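You operate a simulated robot arm through the tools that you are given. There is no shell and no other tool. Be economical: measure what you need, move in short steps, check, and stop when the job is done.

You are at the controls of a simulated robot arm. One attempt, no reset.

Task
Clamp the wood strip under the green clamps, up against its stops.
Fine: both clamps shut on it. All else on the wing and the padded table stays as it is.

It is judged by the outcome, as a careful person would: the job done as asked, and still so three seconds after it is handed in. It fails if anything else is knocked over, pushed out of place, dropped, spilled or broken.

Robot
A 7-joint arm with a two-finger parallel gripper on a trunk, on a base that drives. Base frame: it is fixed to the floor where the robot stands at the start and does not move with it; the origin is under the middle of the robot, x ahead of it, y to its left, z up. Readings come in m, rad, newtons and seconds.
Its first joint turns from -2.601 to 2.601 rad. Places, roughly: black catch [1.8, -0.2, 1.1]; black mat [-1, 0.75, 0.25]; black prop [2.8, -2.7, 1]; blue bracket [-1.25, 0, 1]; blue catch [1.5, 0, 1.1]; blue cover [3.75, -1.75, 1]; blue latch [2, -2.4, 1.1]; blue prop [2, -0.4, 1]; blue roller [1.75, -0.25, 1]; green panel [5.25, -2.5, 1]; grey panel [1.5, 0, 1]; grey strip, wood strip [1.75, 0, 1]; left clamp [2, 0.3, 1.1]; left seam [1.2, -0.4, 1.1]; orange catch [1.9, -1.5, 1.1]; orange lever [2.6, -2.6, 1.1]. Payload 3.5 kg.
The tool frame sits at the grasp point between the pads (the TCP): z along the fingers, y along the line on which they close. The tips reach 0.023 m beyond it. The gripper opens to 0.094 m. The fingers are 0.038 m wide and 0.01 m thick; the gripper's body (0.054 by 0.096 m) begins 0.039 m behind the TCP.
Orientation is that of the tool frame in the base frame, as a unit quaternion [w, x, y, z]. With the fingers straight down and closing along the base's y, the tool's x points along the base's -x, its y along +y and its z along -z.

Tools
- The arm moves only by the tool servo_tool. Its argument "steps" is a list of rows, each a list of 7 numbers: the shift along the tool's x, y, z in m, then the turn, a rotation vector about the tool's x, y, z in rad, then the opening, from 0 (shut) to 1 (fully open). In form: [[dx, dy, dz, rx, ry, rz, claw], ...]. A call has 1 to 12 rows; each row shifts and turns the commanded pose from where the row before left it, along the tool's axes as they then stand. Each row takes 0.2 s and may step no farther than 0.05 m and 0.15 rad from the row before; otherwise, or with a gripper value out of range, the whole call is refused. A pose out of reach is approached as far as the arm can. The call stops where the force on the tool passes 90 N (or 10 N more than at its start, if that is more) or the arm is blocked; 0.2 s more then pass. The fingers move at their own pace (about 0.153 m/s each) and stop on an object; they squeeze with about 40 N. The grip force told is the motor's: it shows also when the fingers shut on nothing. Time passes only in rows, and 0.2 s behind the last, so rows that do not move let the fingers close. The reply holds the time, the measured pose of the TCP, the force on the tool along the base axes, the opening and the grip force, in the units named above and with some noise, with the torque about the TCP (base axes, N m) and any sound that the robot's microphone picked up, and new pictures: "pictures" is both (left out), scene, wrist or none.
- Cameras (640 x 400 px; columns grow to the right, rows downward): "scene" is now at [-0.2769, 0.2117, 1.2246]; the picture's right is [0.39, -0.92, 0.00], its down [-0.86, -0.37, -0.36] and it looks along [0.33, 0.14, -0.93] (base axes); focal length 214 px, centre (320, 200). "wrist" rides on the gripper at [0.086, 0.016, -0.074] in the tool frame; the picture's right is [-0.18, 0.98, 0.00], its down [-0.58, -0.11, -0.81] and it looks along [-0.79, -0.15, 0.59] (tool axes); focal length 243 px, centre (320, 200). There is no depth. A picture from a camera that has moved, and an enlarged one, comes with that camera's place and axes in the base frame and with its lens.
- roll_base(legs): drives the robot by 1 to 6 legs, each [ahead, left, turn to the left] in m, m and rad, along the robot's own axes; the way and the turn of a leg run together, so that a leg with both is an arc; at most 1.5 m and 3.142 rad a leg. The arm and the cameras ride along, it lands a little off, and it stops where it bumps. It gives what a move gives, and a new picture of the scene camera.
- turn_head(pan, tilt): turns the head with the scene camera to pan (to the left, within 2.496 rad either way) and tilt (down, from -0.506 to 1.204), counted from straight ahead of the robot. It gives what a move gives, and a new picture of the scene camera.
- close_up(camera, box): a new picture of the part [left, top, right, bottom] of that camera's present view, enlarged. The clock stands still meanwhile.
- finish_job(): hands the job in; it is judged then, once.

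Go step by step. Nothing tells you exact positions but the pictures and the camera data: compare them with the known pose of the tool, close in by small moves and look again before you grip or let go. The budget is 120 turns and 260 pictures, counting those below and the enlarged ones. Unless the task says otherwise, let go and move clear before handing in, and close with one line.

The tools are called after "Call:" by a JSON object that holds its "method" and its "body". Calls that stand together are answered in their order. servo_tool: Moves the arm, as the interface text tells. Its arguments: {"type":"object","properties":{"steps":{"type":"array","items":{"type":"array","items":{"type":"number"}}},"pictures":{"type":"string","enum":["both","scene","wrist","none"]}},"required":["steps"]} The other tools are called the same way: roll_base (legs) drives the base; turn_head (pan, tilt) turns the head that bears the scene camera; close_up (camera, box) takes an enlarged picture of a part of a camera's view; finish_job () hands the job in.

At the start:

```text
t: 0.0
position: [0.755, 0.0779, 1.0001]
tool_rot: [-0.001, 0.001, 1.0, 0.001]
wrist_force: [0.5, 0.9, 0.0]
wrist_torque: [0.03, 0.0, 0.0]
width: 0.0939
gripper_force: 0.1
robot x, y, heading: [0.0028, -0.0008, 0.002]
head pan, tilt: [0.405, 1.201]
```

scene: 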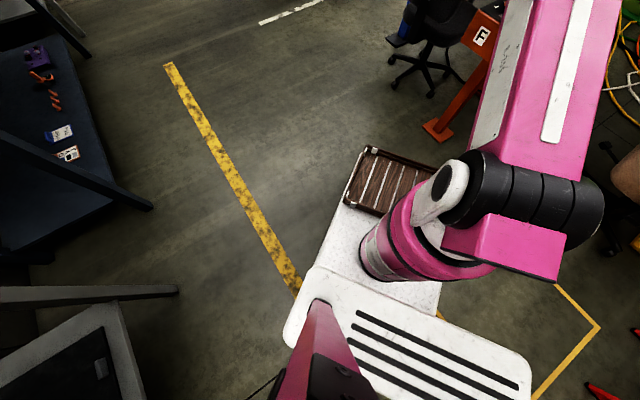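
wrist: 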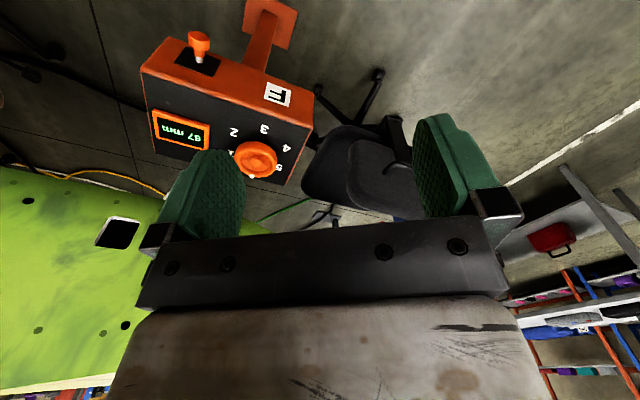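

The head looks steeply down at the robot itself, so I cannot see the work yet. I'll turn it ahead and level to find the wing, the strip and the clamps.

Call:
{"method": "turn_head", "body": {"pan": 0.0, "tilt": 0.25}}

Call:
{"method": "turn_head", "body": {"pan": -0.8, "tilt": 0.25}}

Call:
{"method": "turn_head", "body": {"pan": 0.8, "tilt": 0.25}}

```text
t: 1.2
position: [0.7551, 0.0779, 1.0002]
tool_rot: [0.0, 0.0, 1.0, 0.0]
wrist_force: [-0.8, -0.4, -0.7]
wrist_torque: [-0.03, 0.01, 0.0]
width: 0.0943
gripper_force: 0.0
robot x, y, heading: [0.0029, -0.0001, 0.004]
head pan, tilt: [0.0, 0.25]
camera scene: at [-0.2349, 0.1898, 1.3013], right [0.0, -1.0, 0.0], down [-0.25, 0.0, -0.97], along [0.97, 0.0, -0.25], focal length 214 px, centre (320, 200)
```

scene: 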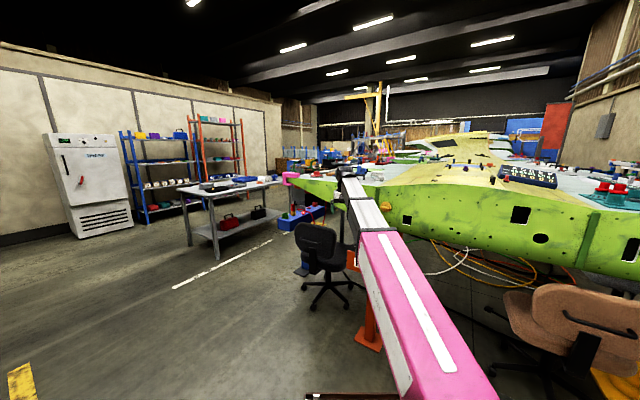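

```text
t: 2.4
position: [0.7549, 0.0782, 0.9994]
tool_rot: [0.0, 0.0, 1.0, -0.001]
wrist_force: [-0.2, 0.2, 0.1]
wrist_torque: [0.0, 0.0, -0.01]
width: 0.0941
gripper_force: 0.1
robot x, y, heading: [0.0004, -0.0, -0.001]
head pan, tilt: [-0.799, 0.25]
camera scene: at [-0.2632, 0.1228, 1.3014], right [-0.72, -0.7, 0.0], down [-0.17, 0.18, -0.97], along [0.68, -0.69, -0.25], focal length 214 px, centre (320, 200)
```

scene: 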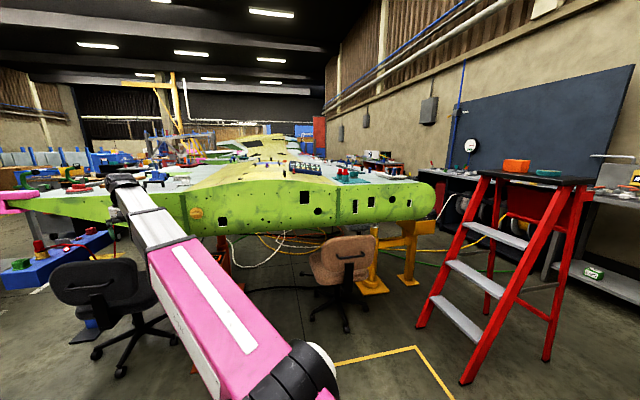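

```text
t: 4.0
position: [0.7562, 0.0773, 1.0011]
tool_rot: [0.0, 0.0, 1.0, 0.0]
wrist_force: [-0.3, 0.4, 0.0]
wrist_torque: [0.0, -0.04, -0.02]
width: 0.0943
gripper_force: 0.1
robot x, y, heading: [0.0046, 0.0023, 0.001]
head pan, tilt: [0.799, 0.25]
camera scene: at [-0.2632, 0.2566, 1.3014], right [0.72, -0.7, 0.0], down [-0.17, -0.18, -0.97], along [0.68, 0.69, -0.25], focal length 214 px, centre (320, 200)
```

scene: 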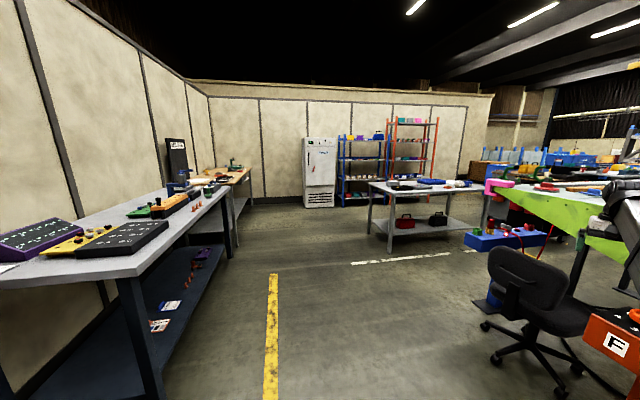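

The wing is ahead at z≈1, with an orange gauge post in front of it at about (1.0, -0.15). I'll raise the arm and look from the head and wrist.

Call:
{"method": "servo_tool", "body": {"steps": [[0, 0, -0.05, 0, 0, 0, 1], [0, 0, -0.05, 0, 0, 0, 1], [0, 0, -0.05, 0, 0, 0, 1], [0, 0, -0.05, 0, 0, 0, 1], [0, 0, -0.05, 0, 0, 0, 1], [0, 0, -0.05, 0, 0, 0, 1]], "pictures": "wrist"}}

Call:
{"method": "turn_head", "body": {"pan": -0.15, "tilt": 0.3}}

```text
t: 4.7
position: [0.7615, 0.0768, 1.0942]
tool_rot: [0.015, 0.002, 1.0, -0.002]
wrist_force: [7.8, -0.5, -12.2]
wrist_torque: [-0.06, -0.6, -0.03]
width: 0.094
gripper_force: 0.1
out of reach, approached as far as the arm can: row 3
robot x, y, heading: [-0.0046, 0.0007, -0.005]
head pan, tilt: [0.799, 0.25]
stopped in row 3: the force on the tool passed its limit at 130 N (the readings are from after the stop); the commanded pose is now the measured one
camera wrist: at [0.6721, 0.0947, 1.1667], right [0.19, 0.98, 0.0], down [0.56, -0.11, 0.82], along [0.81, -0.15, -0.57], focal length 243 px, centre (320, 200)
```

wrist: 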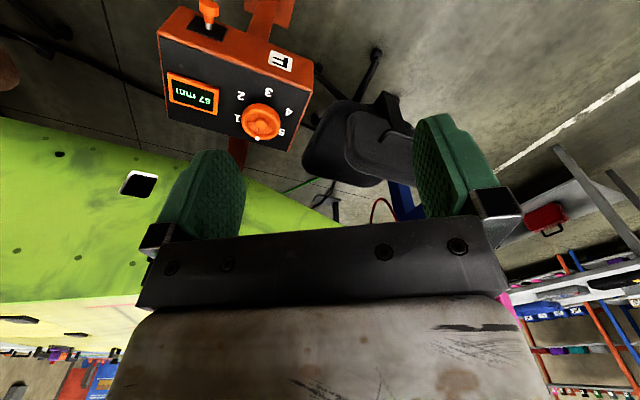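

```text
t: 5.9
position: [0.7625, 0.0781, 1.0956]
tool_rot: [0.015, 0.002, 1.0, -0.001]
wrist_force: [12.2, 2.1, -30.4]
wrist_torque: [-0.58, -1.93, -0.35]
width: 0.0943
gripper_force: 0.1
robot x, y, heading: [-0.0021, 0.0017, -0.003]
head pan, tilt: [-0.15, 0.3]
camera scene: at [-0.236, 0.1758, 1.2967], right [-0.15, -0.99, 0.0], down [-0.29, 0.04, -0.96], along [0.94, -0.14, -0.3], focal length 214 px, centre (320, 200)
```

scene: 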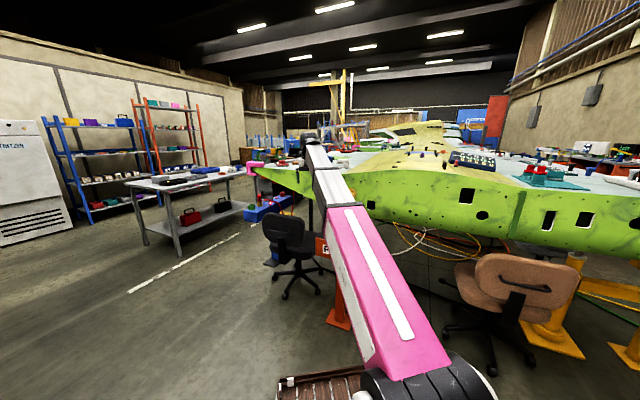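

The raised arm is near its height limit. The leading edge runs slanting from about (1.7, 0.5) to (1.2, -0.4), with a chair and the gauge post in front. I'll go round on the left, in the open floor, and look again.

Call:
{"method": "roll_base", "body": {"legs": [[0, 0.55, 0], [0.6, 0.2, 0]]}}

Call:
{"method": "turn_head", "body": {"pan": -0.7, "tilt": 0.35}}

```text
t: 12.2
position: [1.3553, 0.8556, 1.0945]
tool_rot: [0.015, -0.006, 1.0, -0.001]
wrist_force: [13.1, 1.4, -29.9]
wrist_torque: [-0.51, -1.94, -0.29]
width: 0.0943
gripper_force: 0.0
robot x, y, heading: [0.596, 0.7613, 0.015]
head pan, tilt: [-0.15, 0.3]
camera scene: at [0.356, 0.9374, 1.2967], right [-0.13, -0.99, 0.0], down [-0.29, 0.04, -0.96], along [0.95, -0.13, -0.3], focal length 214 px, centre (320, 200)
```

scene: 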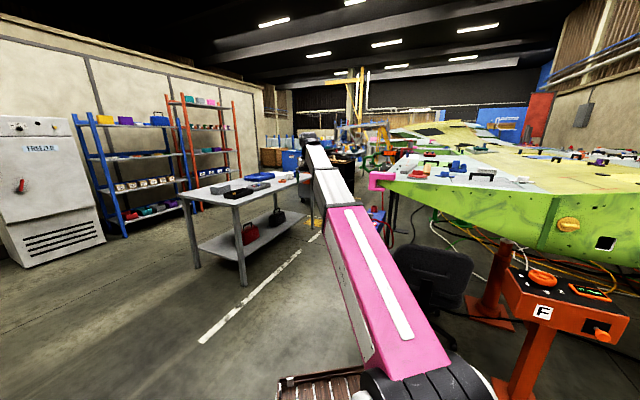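

```text
t: 13.2
position: [1.3553, 0.8548, 1.0947]
tool_rot: [0.015, -0.006, 1.0, -0.001]
wrist_force: [6.9, 0.6, -12.6]
wrist_torque: [-0.19, -0.75, -0.12]
width: 0.0941
gripper_force: 0.1
robot x, y, heading: [0.5972, 0.7625, 0.016]
head pan, tilt: [-0.7, 0.351]
camera scene: at [0.3357, 0.8911, 1.2919], right [-0.63, -0.78, 0.0], down [-0.27, 0.22, -0.94], along [0.73, -0.59, -0.34], focal length 214 px, centre (320, 200)
```

scene: 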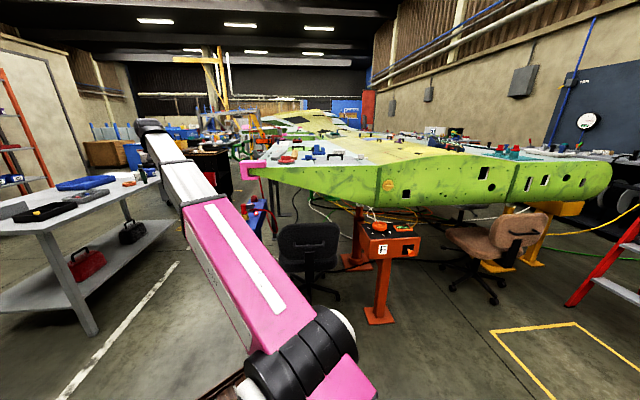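

Now the wing top is partly visible. I'll enlarge its left part.

Call:
{"method": "close_up", "body": {"camera": "scene", "box": [230, 130, 390, 230]}}

Call:
{"method": "turn_head", "body": {"pan": -0.3, "tilt": 0.35}}

Call:
{"method": "close_up", "body": {"camera": "scene", "box": [400, 120, 600, 245]}}

```text
4.00 times, centred on (310, 180) of scene
camera zoom: at [0.3357, 0.8911, 1.2919], right [-0.63, -0.78, 0.0], down [-0.27, 0.22, -0.94], along [0.73, -0.59, -0.34], focal length 858 px, centre (360, 280)
```

zoom: 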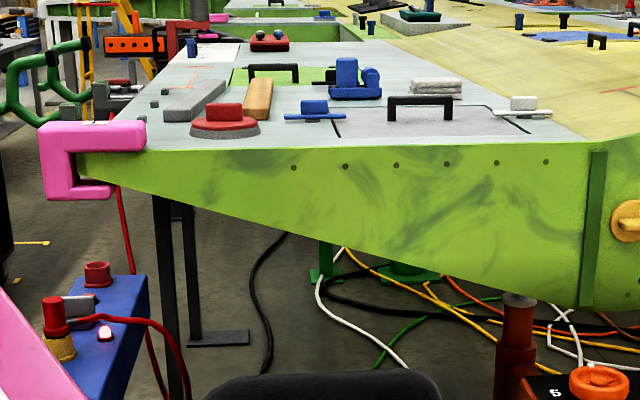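

```text
t: 14.1
position: [1.3546, 0.8554, 1.095]
tool_rot: [0.015, -0.006, 1.0, -0.001]
wrist_force: [7.9, 0.0, -17.1]
wrist_torque: [-0.32, -1.09, -0.26]
width: 0.094
gripper_force: 0.1
robot x, y, heading: [0.596, 0.767, 0.016]
head pan, tilt: [-0.3, 0.351]
camera scene: at [0.3528, 0.9237, 1.2919], right [-0.28, -0.96, 0.0], down [-0.33, 0.1, -0.94], along [0.9, -0.26, -0.34], focal length 214 px, centre (320, 200)
```

scene: 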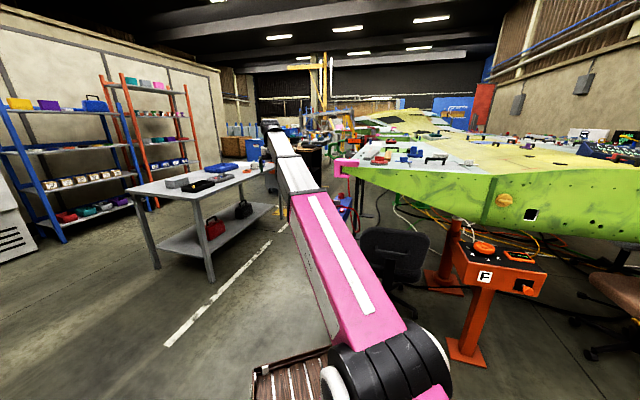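

```text
3.20 times, centred on (500, 182) of scene
camera zoom: at [0.3528, 0.9237, 1.2919], right [-0.28, -0.96, 0.0], down [-0.33, 0.1, -0.94], along [0.9, -0.26, -0.34], focal length 686 px, centre (-256, 256)
```

zoom: 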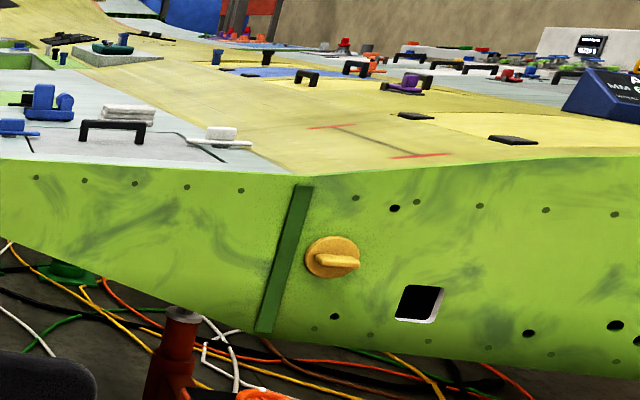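

The wood strip lies next to the grey strip near (1.8, 0), with a green clamp on the left edge. There's a blue box near the wing tip, so I'll look at the space around it before driving closer.

Call:
{"method": "close_up", "body": {"camera": "scene", "box": [310, 130, 470, 250]}}

Call:
{"method": "turn_head", "body": {"pan": -0.45, "tilt": 0.7}}

Call:
{"method": "servo_tool", "body": {"steps": [[0, 0, 0.01, 0, 0, 0, 1], [0, 0, 0.01, 0, 0, 0, 1]], "pictures": "wrist"}}

```text
3.33 times, centred on (390, 190) of scene
camera zoom: at [0.3528, 0.9237, 1.2919], right [-0.28, -0.96, 0.0], down [-0.33, 0.1, -0.94], along [0.9, -0.26, -0.34], focal length 715 px, centre (87, 233)
```

zoom: 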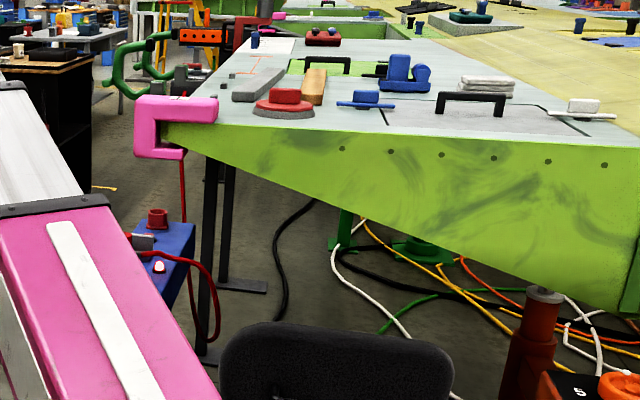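

```text
t: 14.9
position: [1.3556, 0.8548, 1.0958]
tool_rot: [0.014, -0.007, 1.0, -0.001]
wrist_force: [8.1, 0.9, -19.6]
wrist_torque: [-0.4, -1.3, -0.29]
width: 0.0941
gripper_force: 0.1
robot x, y, heading: [0.5955, 0.7683, 0.018]
head pan, tilt: [-0.45, 0.7]
camera scene: at [0.3406, 0.9142, 1.2606], right [-0.42, -0.91, 0.0], down [-0.58, 0.27, -0.77], along [0.69, -0.32, -0.64], focal length 214 px, centre (320, 200)
```

scene: 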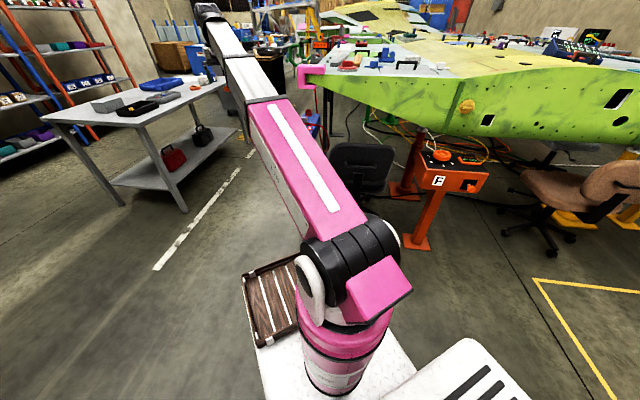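

```text
t: 15.5
position: [1.3543, 0.8552, 1.0748]
tool_rot: [0.014, -0.006, 1.0, -0.001]
wrist_force: [-0.6, -0.2, -0.1]
wrist_torque: [0.03, 0.04, -0.03]
width: 0.094
gripper_force: 0.1
robot x, y, heading: [0.593, 0.7651, 0.014]
head pan, tilt: [-0.45, 0.7]
camera wrist: at [1.2658, 0.8711, 1.1468], right [0.17, 0.99, 0.0], down [0.56, -0.1, 0.82], along [0.81, -0.14, -0.57], focal length 243 px, centre (320, 200)
```

wrist: 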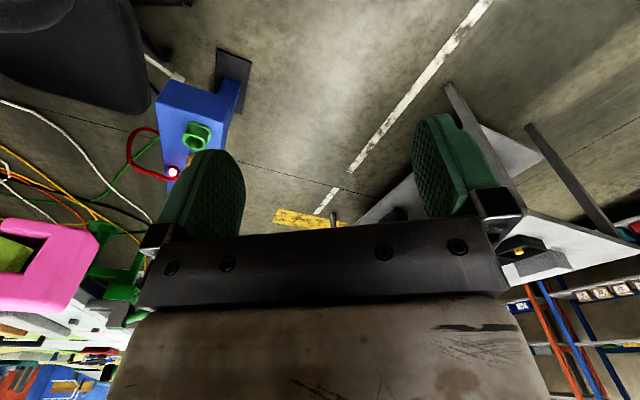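

The wing tip is near (1.55, 0.4), and a blue pedestal stands at (1.7, 0.38). Before driving closer I'll pull the arm in and see how high it can go.

Call:
{"method": "servo_tool", "body": {"steps": [[0.05, 0, 0, 0, 0, 0, 1], [0.05, 0, 0, 0, 0, 0, 1], [0.05, 0, 0, 0, 0, 0, 1], [0.05, 0, 0, 0, 0, 0, 1], [0, 0, -0.04, 0, 0, 0, 1], [0, 0, -0.04, 0, 0, 0, 1], [0, 0, -0.04, 0, 0, 0, 1]], "pictures": "none"}}

```text
t: 16.1
position: [1.2589, 0.8527, 1.0719]
tool_rot: [0.026, -0.008, 1.0, -0.001]
wrist_force: [7.6, -0.5, -12.9]
wrist_torque: [-0.02, -0.71, 0.04]
width: 0.0939
gripper_force: 0.0
robot x, y, heading: [0.5935, 0.7681, 0.011]
head pan, tilt: [-0.45, 0.7]
stopped in row 3: the force on the tool passed its limit at 108 N (the readings are from after the stop); the commanded pose is now the measured one
```

Tool-down height rises with reach, so the limit is a wrist joint. I'll ease off and drive to about (1.2, 0.72), still facing ahead, clear of the chair and pedestal.

Call:
{"method": "servo_tool", "body": {"steps": [[0, 0, 0.01, 0, 0, 0, 1], [-0.04, 0, 0, 0, 0, 0, 1]], "pictures": "none"}}

Call:
{"method": "roll_base", "body": {"legs": [[0.6, -0.04, 0]]}}

Call:
{"method": "turn_head", "body": {"pan": -0.6, "tilt": 0.4}}

Call:
{"method": "close_up", "body": {"camera": "scene", "box": [250, 120, 450, 245]}}

```text
t: 16.8
position: [1.2998, 0.8532, 1.0666]
tool_rot: [0.023, -0.008, 1.0, -0.001]
wrist_force: [-0.3, 0.2, 0.4]
wrist_torque: [-0.02, 0.01, 0.01]
width: 0.0943
gripper_force: 0.1
robot x, y, heading: [0.5944, 0.7657, 0.014]
head pan, tilt: [-0.45, 0.7]
```

```text
t: 20.1
position: [1.8943, 0.8172, 1.0653]
tool_rot: [0.024, -0.005, 1.0, -0.001]
wrist_force: [0.4, 0.2, 0.1]
wrist_torque: [-0.07, 0.01, -0.03]
width: 0.094
gripper_force: 0.0
robot x, y, heading: [1.1912, 0.7364, 0.01]
head pan, tilt: [-0.45, 0.7]
camera scene: at [0.9364, 0.8842, 1.2605], right [-0.43, -0.9, 0.0], down [-0.58, 0.27, -0.76], along [0.69, -0.33, -0.64], focal length 214 px, centre (320, 200)
```

scene: 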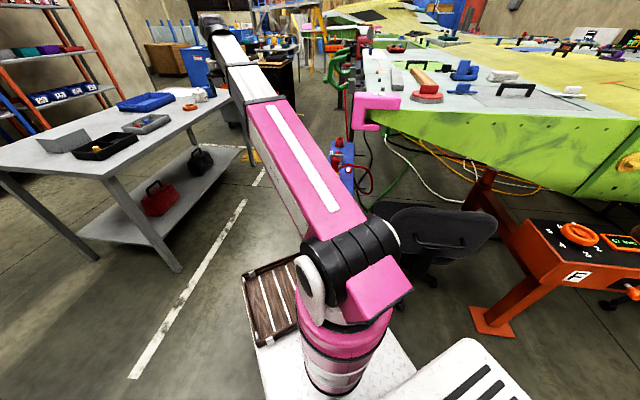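

```text
t: 20.9
position: [1.8941, 0.8165, 1.0653]
tool_rot: [0.024, -0.004, 1.0, -0.001]
wrist_force: [-0.2, -0.3, -0.2]
wrist_torque: [-0.04, -0.01, 0.01]
width: 0.0943
gripper_force: 0.1
robot x, y, heading: [1.1931, 0.7353, 0.014]
head pan, tilt: [-0.6, 0.4]
camera scene: at [0.9365, 0.8688, 1.2873], right [-0.56, -0.83, 0.0], down [-0.32, 0.22, -0.92], along [0.77, -0.51, -0.39], focal length 214 px, centre (320, 200)
```

scene: 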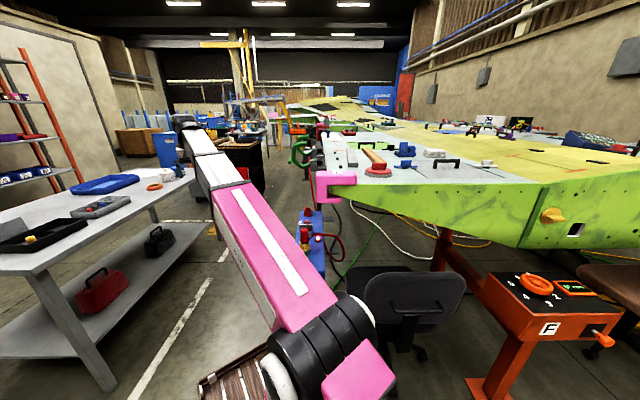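

```text
3.20 times, centred on (350, 182) of scene
camera zoom: at [0.9365, 0.8688, 1.2873], right [-0.56, -0.83, 0.0], down [-0.32, 0.22, -0.92], along [0.77, -0.51, -0.39], focal length 686 px, centre (224, 256)
```

zoom: 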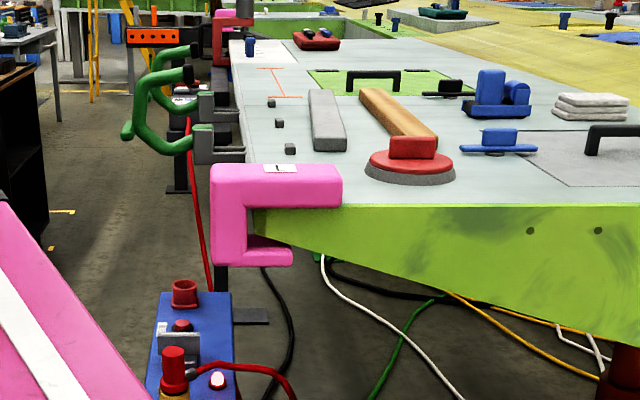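

Now it is clear: two open green toggle clamps sit on the left edge near (1.8, 0.34) and (2.06, 0.15), with three dark stop blocks in a line just inboard. Next come the grey strip and then the wood strip, at about (1.6, 0.07) to (1.97, -0.19). I'll move to about (1.75, 0.85) on the left side to reach all of it.

Call:
{"method": "roll_base", "body": {"legs": [[0.0, 0.1, 0], [0.55, 0.02, 0]]}}

Call:
{"method": "turn_head", "body": {"pan": -1.2, "tilt": 0.4}}

Call:
{"method": "close_up", "body": {"camera": "scene", "box": [240, 140, 440, 265]}}

```text
t: 24.8
position: [2.4405, 0.9358, 1.0664]
tool_rot: [0.025, -0.001, 1.0, -0.001]
wrist_force: [-0.4, 0.1, -0.5]
wrist_torque: [-0.01, 0.02, 0.03]
width: 0.0941
gripper_force: 0.1
robot x, y, heading: [1.7349, 0.8518, 0.005]
head pan, tilt: [-0.6, 0.4]
camera scene: at [1.4824, 0.9916, 1.2874], right [-0.56, -0.83, 0.0], down [-0.32, 0.22, -0.92], along [0.76, -0.52, -0.39], focal length 214 px, centre (320, 200)
```

scene: 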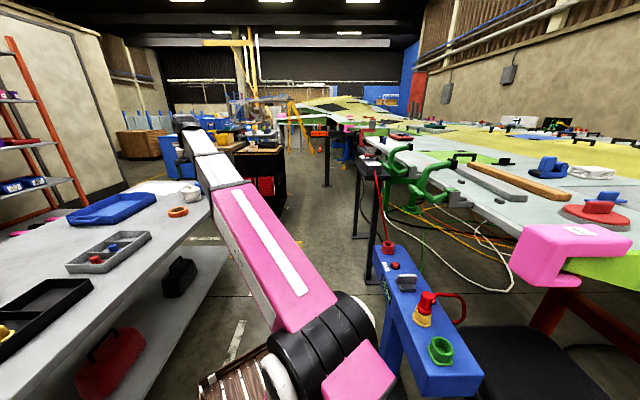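

```text
t: 25.8
position: [2.4396, 0.9363, 1.0651]
tool_rot: [0.024, -0.002, 1.0, -0.002]
wrist_force: [0.9, 0.8, 0.2]
wrist_torque: [-0.01, 0.02, 0.03]
width: 0.0941
gripper_force: 0.1
robot x, y, heading: [1.7347, 0.8554, 0.004]
head pan, tilt: [-1.201, 0.4]
camera scene: at [1.4397, 0.9574, 1.2874], right [-0.93, -0.37, 0.0], down [-0.14, 0.36, -0.92], along [0.34, -0.86, -0.39], focal length 214 px, centre (320, 200)
```

scene: 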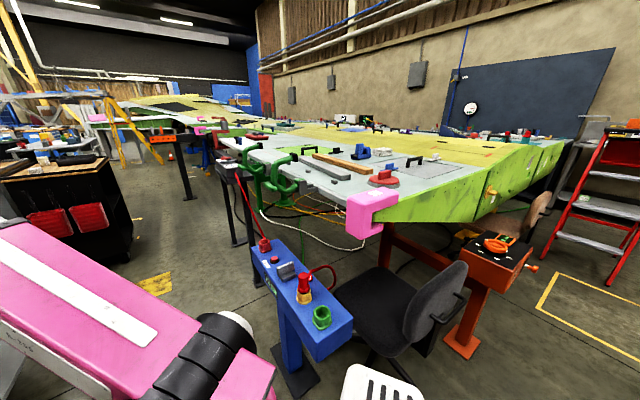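

```text
3.20 times, centred on (340, 202) of scene
camera zoom: at [1.4397, 0.9574, 1.2874], right [-0.93, -0.37, 0.0], down [-0.14, 0.36, -0.92], along [0.34, -0.86, -0.39], focal length 686 px, centre (256, 192)
```

zoom: 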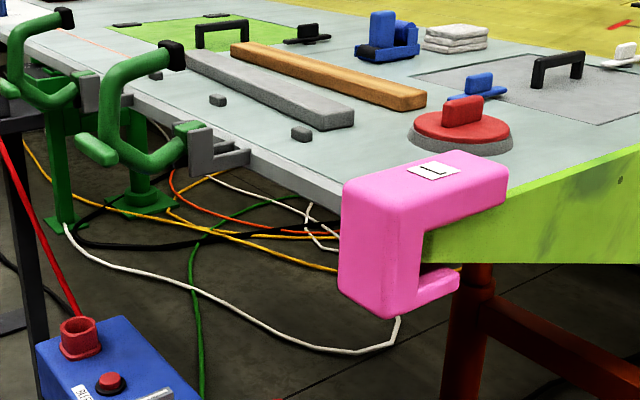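

This is a good view. I'll enlarge the clamp and stop area further for precise measurement.

Call:
{"method": "close_up", "body": {"camera": "scene", "box": [240, 140, 340, 203]}}

Call:
{"method": "close_up", "body": {"camera": "scene", "box": [290, 145, 380, 201]}}

```text
6.35 times, centred on (290, 172) of scene
camera zoom: at [1.4397, 0.9574, 1.2874], right [-0.93, -0.37, 0.0], down [-0.14, 0.36, -0.92], along [0.34, -0.86, -0.39], focal length 1362 px, centre (510, 381)
```

zoom: 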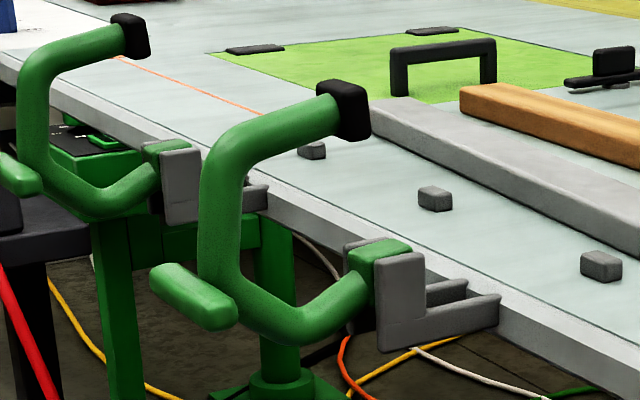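

```text
7.11 times, centred on (335, 173) of scene
camera zoom: at [1.4397, 0.9574, 1.2874], right [-0.93, -0.37, 0.0], down [-0.14, 0.36, -0.92], along [0.34, -0.86, -0.39], focal length 1525 px, centre (213, 392)
```

zoom: 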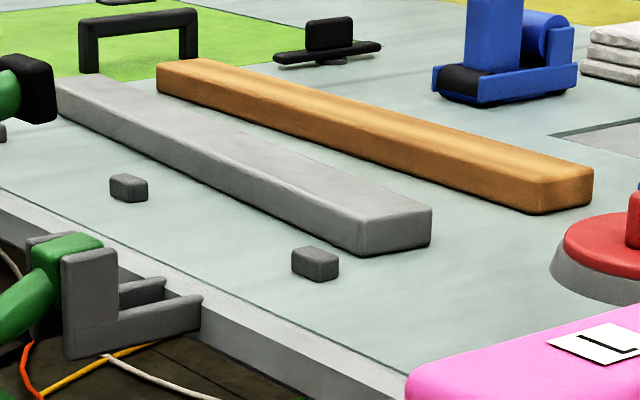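

The two clamps hinge about the edge, and shut, their pads land just outboard of the three stop blocks, about where a strip between stops and edge would lie. The forearm should come in along the strip so it clears the raised clamp arms, so I'll go back to about (1.12, 0.70).

Call:
{"method": "roll_base", "body": {"legs": [[-0.615, 0.0, 0], [0, -0.15, 0]]}}

Call:
{"method": "turn_head", "body": {"pan": -0.55, "tilt": 0.5}}

Call:
{"method": "servo_tool", "body": {"steps": [[-0.05, 0, 0, 0, 0, 0, 1], [-0.05, 0, 0, 0, 0, 0, 1], [-0.05, 0, 0, 0, 0, 0, 1], [0, 0, -0.03, 0, 0, 0, 1], [0, 0, -0.03, 0, 0, 0, 1]], "pictures": "none"}}

```text
t: 30.3
position: [1.8167, 0.7839, 1.0651]
tool_rot: [0.024, -0.003, 1.0, -0.002]
wrist_force: [-0.5, -0.2, -0.9]
wrist_torque: [0.0, -0.06, -0.01]
width: 0.0941
gripper_force: 0.1
robot x, y, heading: [1.1165, 0.7031, 0.007]
head pan, tilt: [-1.201, 0.4]
camera scene: at [0.8175, 0.8036, 1.2874], right [-0.93, -0.37, 0.0], down [-0.14, 0.36, -0.92], along [0.34, -0.86, -0.39], focal length 214 px, centre (320, 200)
```

scene: 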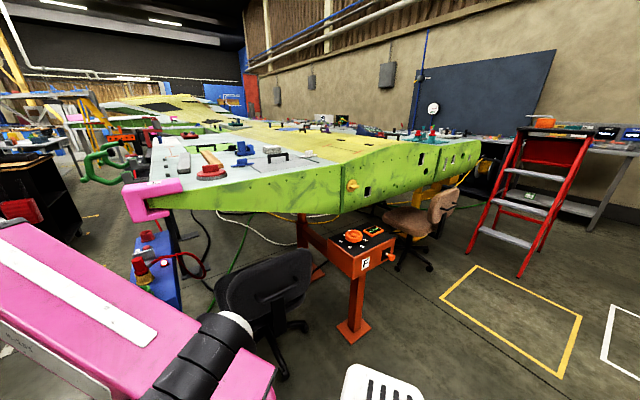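

```text
t: 31.3
position: [1.8174, 0.7834, 1.065]
tool_rot: [0.025, -0.002, 1.0, -0.002]
wrist_force: [-0.2, -0.1, 0.9]
wrist_torque: [0.0, 0.0, 0.04]
width: 0.0939
gripper_force: 0.1
robot x, y, heading: [1.1104, 0.7014, 0.008]
head pan, tilt: [-0.55, 0.499]
camera scene: at [0.8613, 0.8427, 1.2783], right [-0.52, -0.86, 0.0], down [-0.41, 0.25, -0.88], along [0.75, -0.45, -0.48], focal length 214 px, centre (320, 200)
```

scene: 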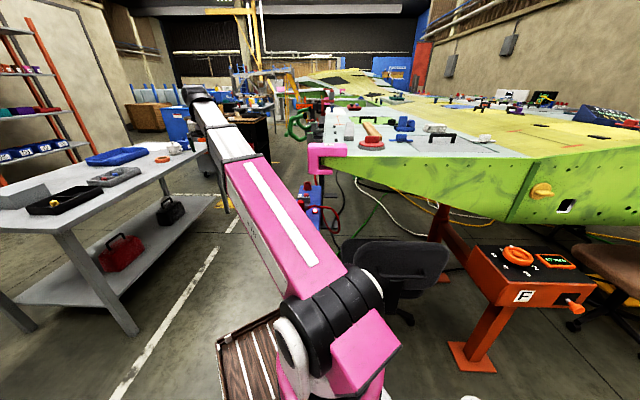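

```text
t: 32.5
position: [1.9641, 0.7828, 1.1326]
tool_rot: [0.025, -0.002, 1.0, -0.002]
wrist_force: [-1.1, 0.1, 0.6]
wrist_torque: [-0.03, -0.01, -0.02]
width: 0.0941
gripper_force: 0.1
robot x, y, heading: [1.1169, 0.7028, 0.006]
head pan, tilt: [-0.55, 0.499]
```

At this reach the tool rises to 1.13 m without trouble. I'll level it and see whether it can go above the clamp arms, whose tops are about 1.16 m.

Call:
{"method": "servo_tool", "body": {"steps": [[0, 0, 0, 0, 0.05, 0, 1], [0, 0, -0.02, 0, 0, 0, 1], [0, 0, -0.02, 0, 0, 0, 1], [0, 0, -0.02, 0, 0, 0, 1], [0, 0, -0.02, 0, 0, 0, 1]], "pictures": "none"}}

```text
t: 33.0
position: [1.9694, 0.7835, 1.1328]
tool_rot: [0.013, -0.001, 1.0, -0.004]
wrist_force: [8.2, -0.1, -12.7]
wrist_torque: [-0.2, -0.57, -0.11]
width: 0.0942
gripper_force: 0.1
robot x, y, heading: [1.1144, 0.7028, 0.007]
head pan, tilt: [-0.55, 0.499]
stopped in row 2: the force on the tool passed its limit at 114 N (the readings are from after the stop); the commanded pose is now the measured one
```

The limit is the wrist pitch, so tilting the fingers outward should free some height. I'll tilt and raise for the transit.

Call:
{"method": "servo_tool", "body": {"steps": [[0, 0, 0.01, 0, 0, 0, 1], [0, 0, 0, 0, -0.15, 0, 1], [0, 0, 0, 0, -0.15, 0, 1], [0, 0, 0, 0, -0.15, 0, 1], [-0.018, 0, -0.0355, 0, 0, 0, 1], [-0.018, 0, -0.0355, 0, 0, 0, 1], [-0.018, 0, -0.0355, 0, 0, 0, 1]], "pictures": "wrist"}}

```text
t: 34.5
position: [1.9697, 0.7824, 1.241]
tool_rot: [0.236, -0.002, 0.972, -0.003]
wrist_force: [-0.3, -0.5, -0.1]
wrist_torque: [0.01, 0.0, 0.0]
width: 0.094
gripper_force: 0.0
robot x, y, heading: [1.116, 0.7008, 0.005]
head pan, tilt: [-0.55, 0.499]
camera wrist: at [1.8575, 0.8004, 1.2685], right [0.16, 0.98, 0.08], down [0.15, -0.1, 0.98], along [0.98, -0.15, -0.16], focal length 243 px, centre (320, 200)
```

wrist: 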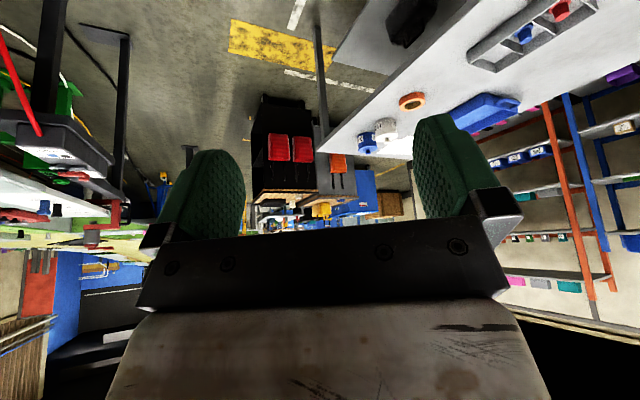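

It's at 1.24 m and clear. I'll now translate toward the strip, passing above the clamps.

Call:
{"method": "servo_tool", "body": {"steps": [[0.0149, -0.0449, -0.0077, 0, 0, 0, 1], [0.0149, -0.0449, -0.0077, 0, 0, 0, 1], [0.0149, -0.0449, -0.0077, 0, 0, 0, 1], [0.0149, -0.0449, -0.0077, 0, 0, 0, 1], [0.0149, -0.0449, -0.0077, 0, 0, 0, 1], [0.0149, -0.0449, -0.0077, 0, 0, 0, 1]], "pictures": "scene"}}

```text
t: 36.0
position: [1.8659, 0.5141, 1.2458]
tool_rot: [0.235, -0.003, 0.972, -0.002]
wrist_force: [0.3, -0.1, 0.2]
wrist_torque: [0.01, 0.01, 0.02]
width: 0.094
gripper_force: 0.0
robot x, y, heading: [1.1098, 0.6998, 0.008]
head pan, tilt: [-0.55, 0.499]
camera scene: at [0.8613, 0.8426, 1.2783], right [-0.52, -0.86, 0.0], down [-0.41, 0.25, -0.88], along [0.75, -0.45, -0.48], focal length 214 px, centre (320, 200)
```

scene: 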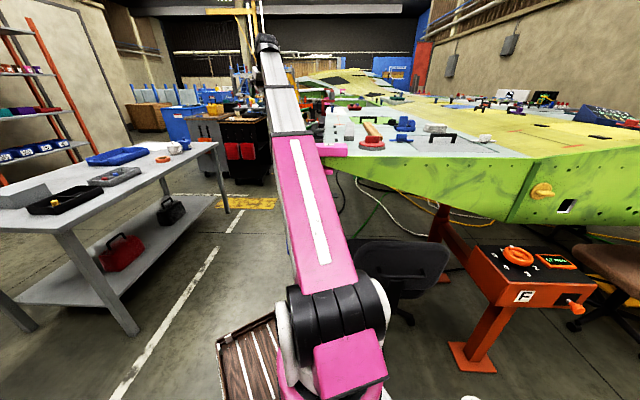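

Call:
{"method": "servo_tool", "body": {"steps": [[0.0149, -0.0449, -0.0077, 0, 0, 0, 1], [0.0149, -0.0449, -0.0077, 0, 0, 0, 1], [0.0149, -0.0449, -0.0077, 0, 0, 0, 1], [0.0149, -0.0449, -0.0077, 0, 0, 0, 1], [0.0149, -0.0449, -0.0077, 0, 0, 0, 1], [0.0149, -0.0449, -0.0077, 0, 0, 0, 1]], "pictures": "both"}}

```text
t: 37.4
position: [1.7669, 0.2431, 1.2438]
tool_rot: [0.236, -0.003, 0.972, -0.002]
wrist_force: [-0.2, 0.2, -0.5]
wrist_torque: [0.01, -0.03, -0.01]
width: 0.0943
gripper_force: 0.1
robot x, y, heading: [1.1138, 0.7007, 0.009]
head pan, tilt: [-0.55, 0.499]
camera scene: at [0.8613, 0.8426, 1.2783], right [-0.52, -0.86, 0.0], down [-0.41, 0.25, -0.88], along [0.75, -0.45, -0.48], focal length 214 px, centre (320, 200)
camera wrist: at [1.6548, 0.2602, 1.2704], right [0.16, 0.98, 0.08], down [0.15, -0.1, 0.98], along [0.98, -0.15, -0.16], focal length 243 px, centre (320, 200)
```

scene: 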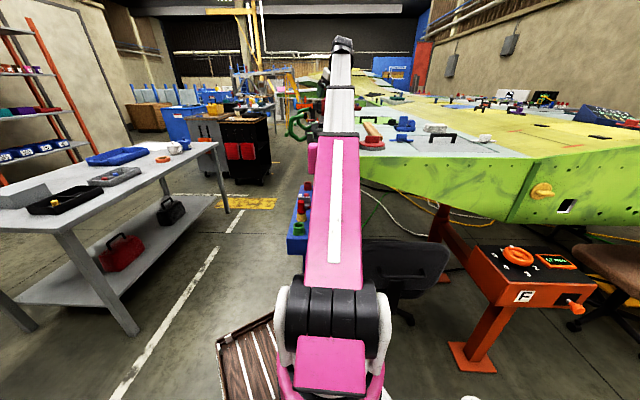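
wrist: 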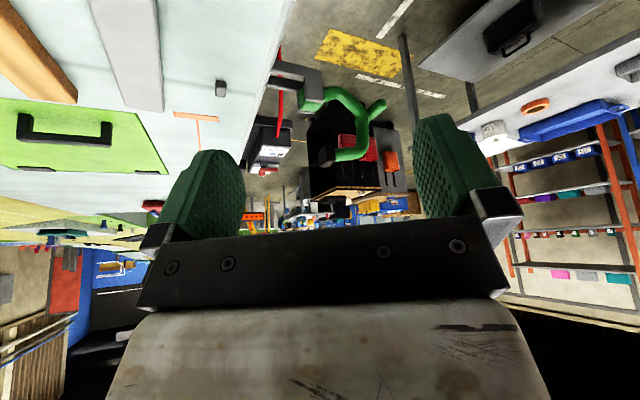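

Call:
{"method": "servo_tool", "body": {"steps": [[0.0149, -0.0449, -0.0077, 0, 0, 0, 1], [0.0149, -0.0449, -0.0077, 0, 0, 0, 1], [0.0149, -0.0449, -0.0077, 0, 0, 0, 1], [0.0149, -0.0449, -0.0077, 0, 0, 0, 1], [0.0149, -0.0449, -0.0077, 0, 0, 0, 1], [0, 0, 0, 0.0542, 0, 0.1052, 1], [0, 0, 0, 0.0542, 0, 0.1052, 1], [0, 0, 0, 0.0542, 0, 0.1052, 1], [0, 0, 0, 0.0542, 0, 0.1052, 1], [0, 0, 0, 0.0542, 0, 0.1052, 1]], "pictures": "both"}}

```text
t: 39.5
position: [1.6847, 0.0209, 1.2474]
tool_rot: [0.226, 0.283, 0.929, -0.071]
wrist_force: [0.4, 0.7, -0.3]
wrist_torque: [0.0, 0.02, 0.01]
width: 0.0938
gripper_force: 0.0
robot x, y, heading: [1.1133, 0.7044, 0.012]
head pan, tilt: [-0.55, 0.499]
camera scene: at [0.8613, 0.8427, 1.2783], right [-0.52, -0.86, 0.0], down [-0.41, 0.25, -0.88], along [0.75, -0.45, -0.48], focal length 214 px, centre (320, 200)
camera wrist: at [1.6002, 0.0964, 1.2738], right [0.68, 0.73, 0.08], down [0.06, -0.17, 0.98], along [0.73, -0.67, -0.16], focal length 243 px, centre (320, 200)
```

scene: 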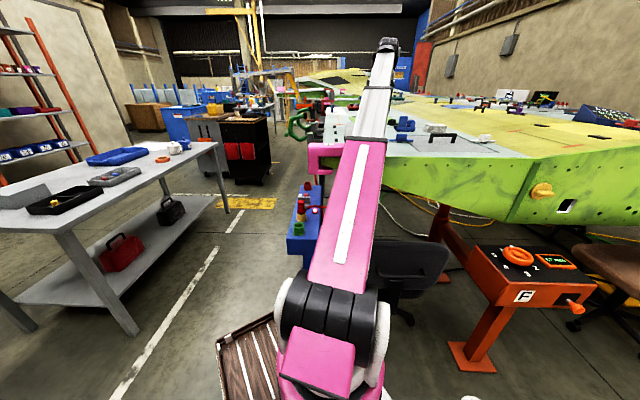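
wrist: 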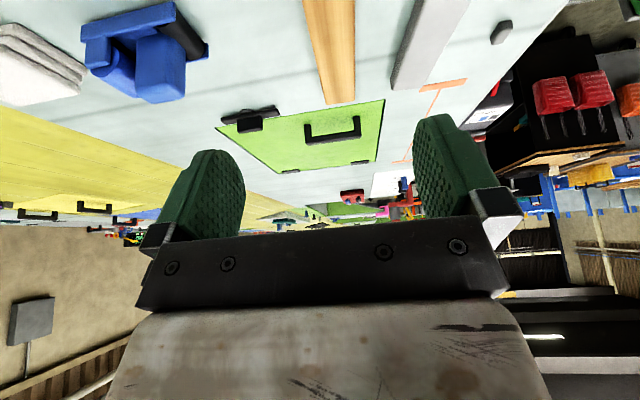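

The wood strip runs straight between the fingers. I'll descend to about 1.13 and bring the fingers upright.

Call:
{"method": "servo_tool", "body": {"steps": [[0.0183, 0, 0.0356, 0, 0, 0, 1], [0.0183, 0, 0.0356, 0, 0, 0, 1], [0.0137, 0, 0.0267, 0, 0.1, 0, 1], [0, 0, 0, 0, 0.15, 0, 1], [0, 0, 0, 0, 0.15, 0, 1], [0, 0, 0, 0, 0.05, 0, 1]], "pictures": "both"}}

```text
t: 41.1
position: [1.689, 0.0158, 1.1385]
tool_rot: [0.021, 0.292, 0.956, -0.012]
wrist_force: [7.8, -7.2, -19.0]
wrist_torque: [-0.76, -0.54, -0.09]
width: 0.0942
gripper_force: 0.1
robot x, y, heading: [1.1107, 0.6996, 0.005]
head pan, tilt: [-0.55, 0.499]
stopped in row 6: the force on the tool passed its limit at 92 N (the readings are from after the stop); the commanded pose is now the measured one
camera scene: at [0.8613, 0.8427, 1.2783], right [-0.52, -0.86, 0.0], down [-0.41, 0.25, -0.88], along [0.75, -0.45, -0.48], focal length 214 px, centre (320, 200)
camera wrist: at [1.6219, 0.0816, 1.2082], right [0.7, 0.71, 0.0], down [0.39, -0.39, 0.83], along [0.59, -0.59, -0.55], focal length 243 px, centre (320, 200)
```

scene: 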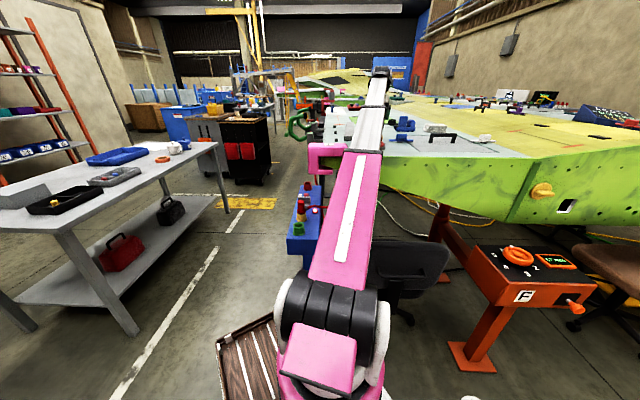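
wrist: 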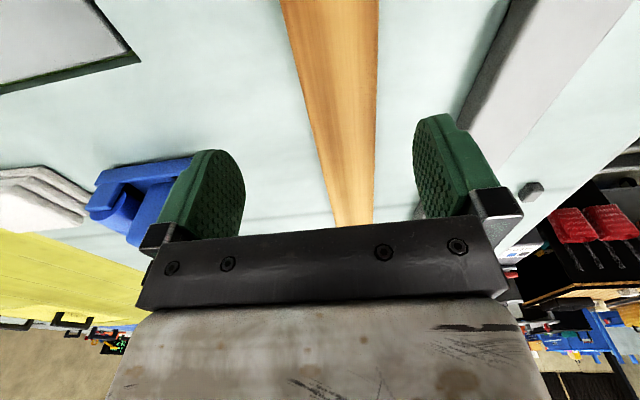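

The strip's centre line is about 12 mm toward the edge from the tool. I'll shift, level and descend to about 1.085, then look.

Call:
{"method": "servo_tool", "body": {"steps": [[0, 0.012, 0.02, 0, 0, 0, 1], [0, 0, 0.02, 0, 0.048, 0, 1], [0, 0, 0.013, 0, 0, 0, 1], [0, 0, 0, 0, 0, 0, 1]], "pictures": "both"}}

Call:
{"method": "close_up", "body": {"camera": "scene", "box": [310, 60, 450, 160]}}

```text
t: 42.1
position: [1.6946, 0.0256, 1.0831]
tool_rot: [-0.003, 0.292, 0.956, -0.005]
wrist_force: [2.1, 0.1, -3.1]
wrist_torque: [-0.37, -0.01, -0.18]
width: 0.094
gripper_force: 0.1
robot x, y, heading: [1.1121, 0.7024, 0.008]
head pan, tilt: [-0.55, 0.499]
camera scene: at [0.8613, 0.8427, 1.2783], right [-0.52, -0.86, 0.0], down [-0.41, 0.25, -0.88], along [0.75, -0.45, -0.48], focal length 214 px, centre (320, 200)
camera wrist: at [1.6318, 0.0886, 1.1588], right [0.7, 0.71, -0.01], down [0.43, -0.41, 0.8], along [0.57, -0.57, -0.59], focal length 243 px, centre (320, 200)
```

scene: 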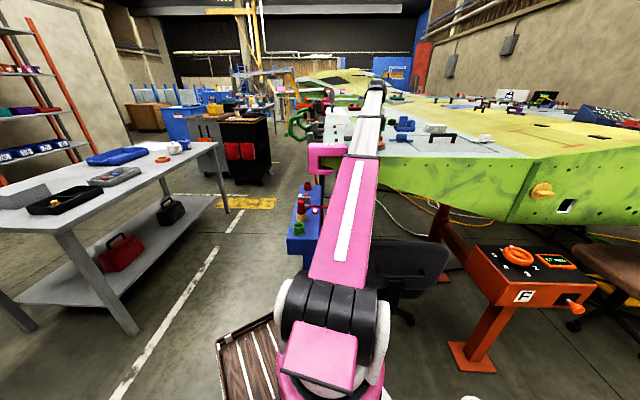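
wrist: 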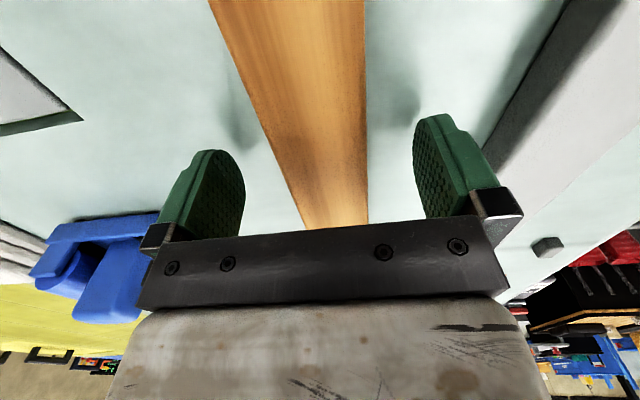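

```text
4.00 times, centred on (380, 110) of scene
camera zoom: at [0.8613, 0.8427, 1.2783], right [-0.52, -0.86, 0.0], down [-0.41, 0.25, -0.88], along [0.75, -0.45, -0.48], focal length 858 px, centre (80, 560)
```

zoom: 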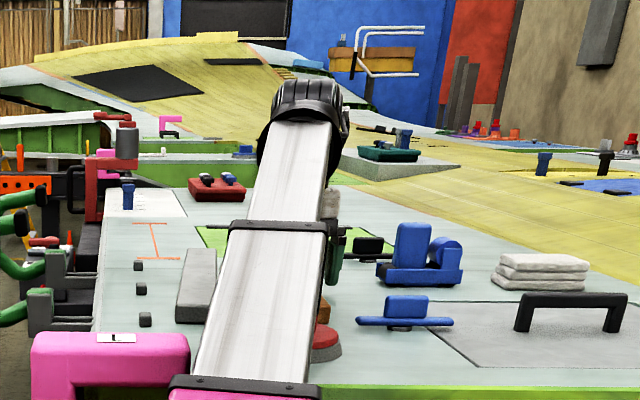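

The strip is centred between the fingers. I'll descend a little more in small steps.

Call:
{"method": "servo_tool", "body": {"steps": [[0, 0, 0.004, 0, 0, 0, 1], [0, 0, 0.004, 0, 0, 0, 1], [0, 0, 0.004, 0, 0, 0, 1], [0, 0, 0, 0, 0, 0, 1]], "pictures": "wrist"}}

```text
t: 43.1
position: [1.6951, 0.025, 1.0744]
tool_rot: [-0.002, 0.291, 0.957, -0.004]
wrist_force: [1.3, -2.2, 15.4]
wrist_torque: [0.51, -0.68, -0.11]
width: 0.0937
gripper_force: 0.1
robot x, y, heading: [1.1144, 0.7029, 0.007]
head pan, tilt: [-0.55, 0.499]
camera wrist: at [1.6322, 0.0891, 1.1481], right [0.7, 0.71, -0.01], down [0.43, -0.41, 0.81], along [0.57, -0.57, -0.59], focal length 243 px, centre (320, 200)
```

wrist: 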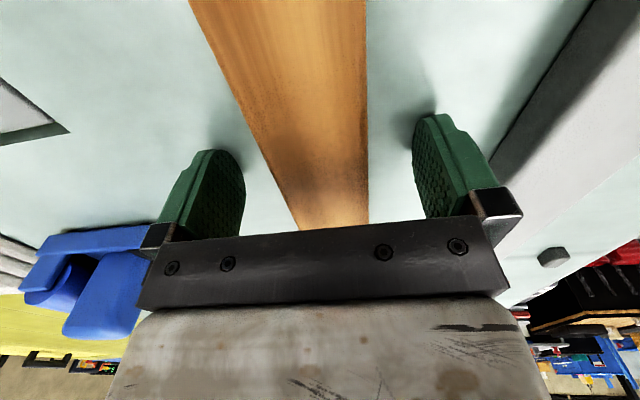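

The fingertips touch the wing skin, so the surface is at about 1.051. I'll back off 4 mm and close gently on the strip.

Call:
{"method": "servo_tool", "body": {"steps": [[0, 0, -0.005, 0, 0, 0, 1], [0, 0, 0, 0, 0, 0, 0.6], [0, 0, 0, 0, 0, 0, 0.3], [0, 0, 0, 0, 0, 0, 0.1], [0, 0, 0, 0, 0, 0, 0.1]], "pictures": "wrist"}}

```text
t: 44.3
position: [1.6952, 0.0259, 1.0779]
tool_rot: [-0.003, 0.292, 0.957, -0.004]
wrist_force: [0.3, 1.3, 0.0]
wrist_torque: [0.1, 0.07, -0.04]
width: 0.0455
gripper_force: 39.9
robot x, y, heading: [1.1137, 0.7048, 0.008]
head pan, tilt: [-0.55, 0.499]
camera wrist: at [1.6324, 0.089, 1.1525], right [0.7, 0.71, -0.01], down [0.43, -0.41, 0.81], along [0.57, -0.57, -0.59], focal length 243 px, centre (320, 200)
```

wrist: 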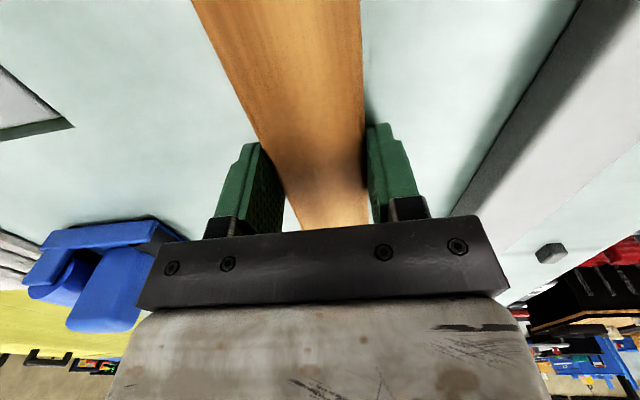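

The grip is firm, with the strip 45 mm wide. For placing, the wrist camera must stay between the clamp arms, so I'll regrasp 55 mm further along the strip first.

Call:
{"method": "servo_tool", "body": {"steps": [[0, 0, 0, 0, 0, 0, 0.6], [0, 0, 0, 0, 0, 0, 0.9], [-0.028, 0, 0, 0, 0, 0, 0.9], [-0.027, 0, 0, 0, 0, 0, 0.9], [0, 0, 0, 0, 0, 0, 0.5], [0, 0, 0, 0, 0, 0, 0.2], [0, 0, 0, 0, 0, 0, 0.1], [0, 0, 0, 0, 0, 0, 0.1]], "pictures": "wrist"}}

```text
t: 46.1
position: [1.7356, -0.0006, 1.0836]
tool_rot: [-0.001, 0.292, 0.956, -0.005]
wrist_force: [-0.6, -0.2, 1.1]
wrist_torque: [0.1, 0.15, 0.01]
width: 0.0453
gripper_force: 40.1
robot x, y, heading: [1.1146, 0.7041, 0.007]
head pan, tilt: [-0.55, 0.499]
camera wrist: at [1.6722, 0.0631, 1.1572], right [0.7, 0.71, -0.01], down [0.42, -0.41, 0.81], along [0.57, -0.57, -0.59], focal length 243 px, centre (320, 200)
```

wrist: 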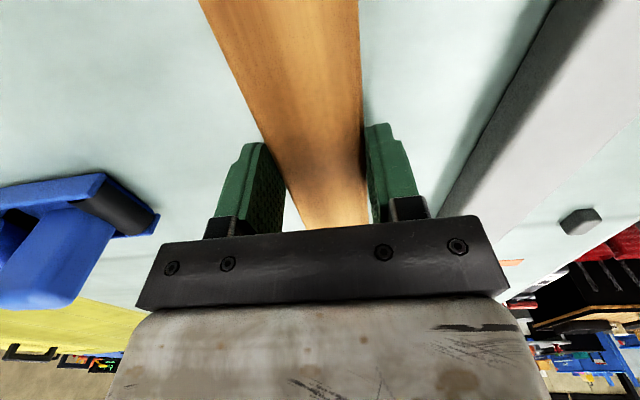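

The grip is a bit shallow, so I'll lower 6 mm and regrip, then lift.

Call:
{"method": "servo_tool", "body": {"steps": [[0, 0, 0, 0, 0, 0, 0.7], [0, 0, 0.004, 0, 0, 0, 0.7], [0, 0, 0.003, 0, 0, 0, 0.7], [0, 0, 0, 0, 0, 0, 0.3], [0, 0, 0, 0, 0, 0, 0.1], [0, 0, 0, 0, 0, 0, 0.1]], "pictures": "none"}}

Call:
{"method": "servo_tool", "body": {"steps": [[0, 0, -0.015, 0, 0, 0, 0.1], [0, 0, -0.015, 0, 0, 0, 0.1], [0, 0, -0.012, 0, 0, 0, 0.1]], "pictures": "both"}}

```text
t: 47.5
position: [1.7367, -0.0012, 1.082]
tool_rot: [0.001, 0.291, 0.957, -0.007]
wrist_force: [-0.6, -0.3, 0.1]
wrist_torque: [-0.01, -0.03, -0.02]
width: 0.0455
gripper_force: 40.1
robot x, y, heading: [1.1109, 0.7071, 0.005]
head pan, tilt: [-0.55, 0.499]
```

```text
t: 48.3
position: [1.745, -0.0062, 1.1124]
tool_rot: [-0.001, 0.291, 0.957, -0.005]
wrist_force: [9.3, -11.3, -30.7]
wrist_torque: [-1.17, -0.92, -0.02]
width: 0.0453
gripper_force: 40.2
robot x, y, heading: [1.1163, 0.7039, 0.006]
head pan, tilt: [-0.55, 0.499]
camera scene: at [0.8622, 0.8421, 1.2783], right [-0.52, -0.86, 0.0], down [-0.41, 0.25, -0.88], along [0.75, -0.45, -0.48], focal length 214 px, centre (320, 200)
camera wrist: at [1.6806, 0.0569, 1.1868], right [0.7, 0.71, -0.01], down [0.43, -0.41, 0.81], along [0.57, -0.57, -0.59], focal length 243 px, centre (320, 200)
```

scene: 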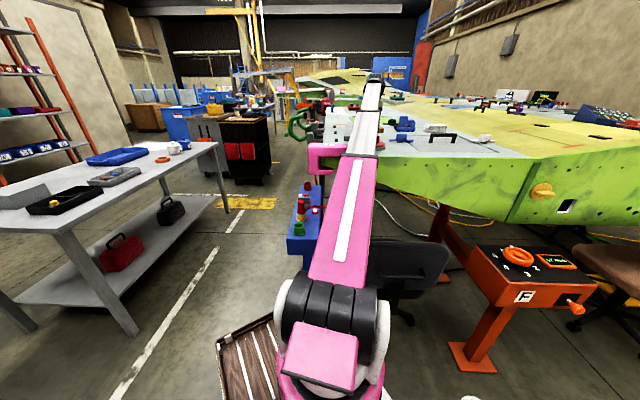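
wrist: 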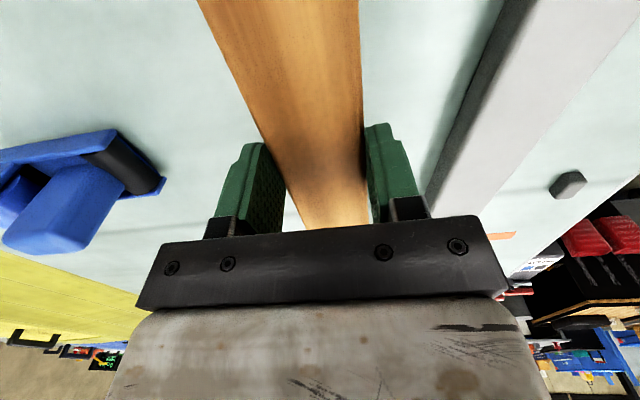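

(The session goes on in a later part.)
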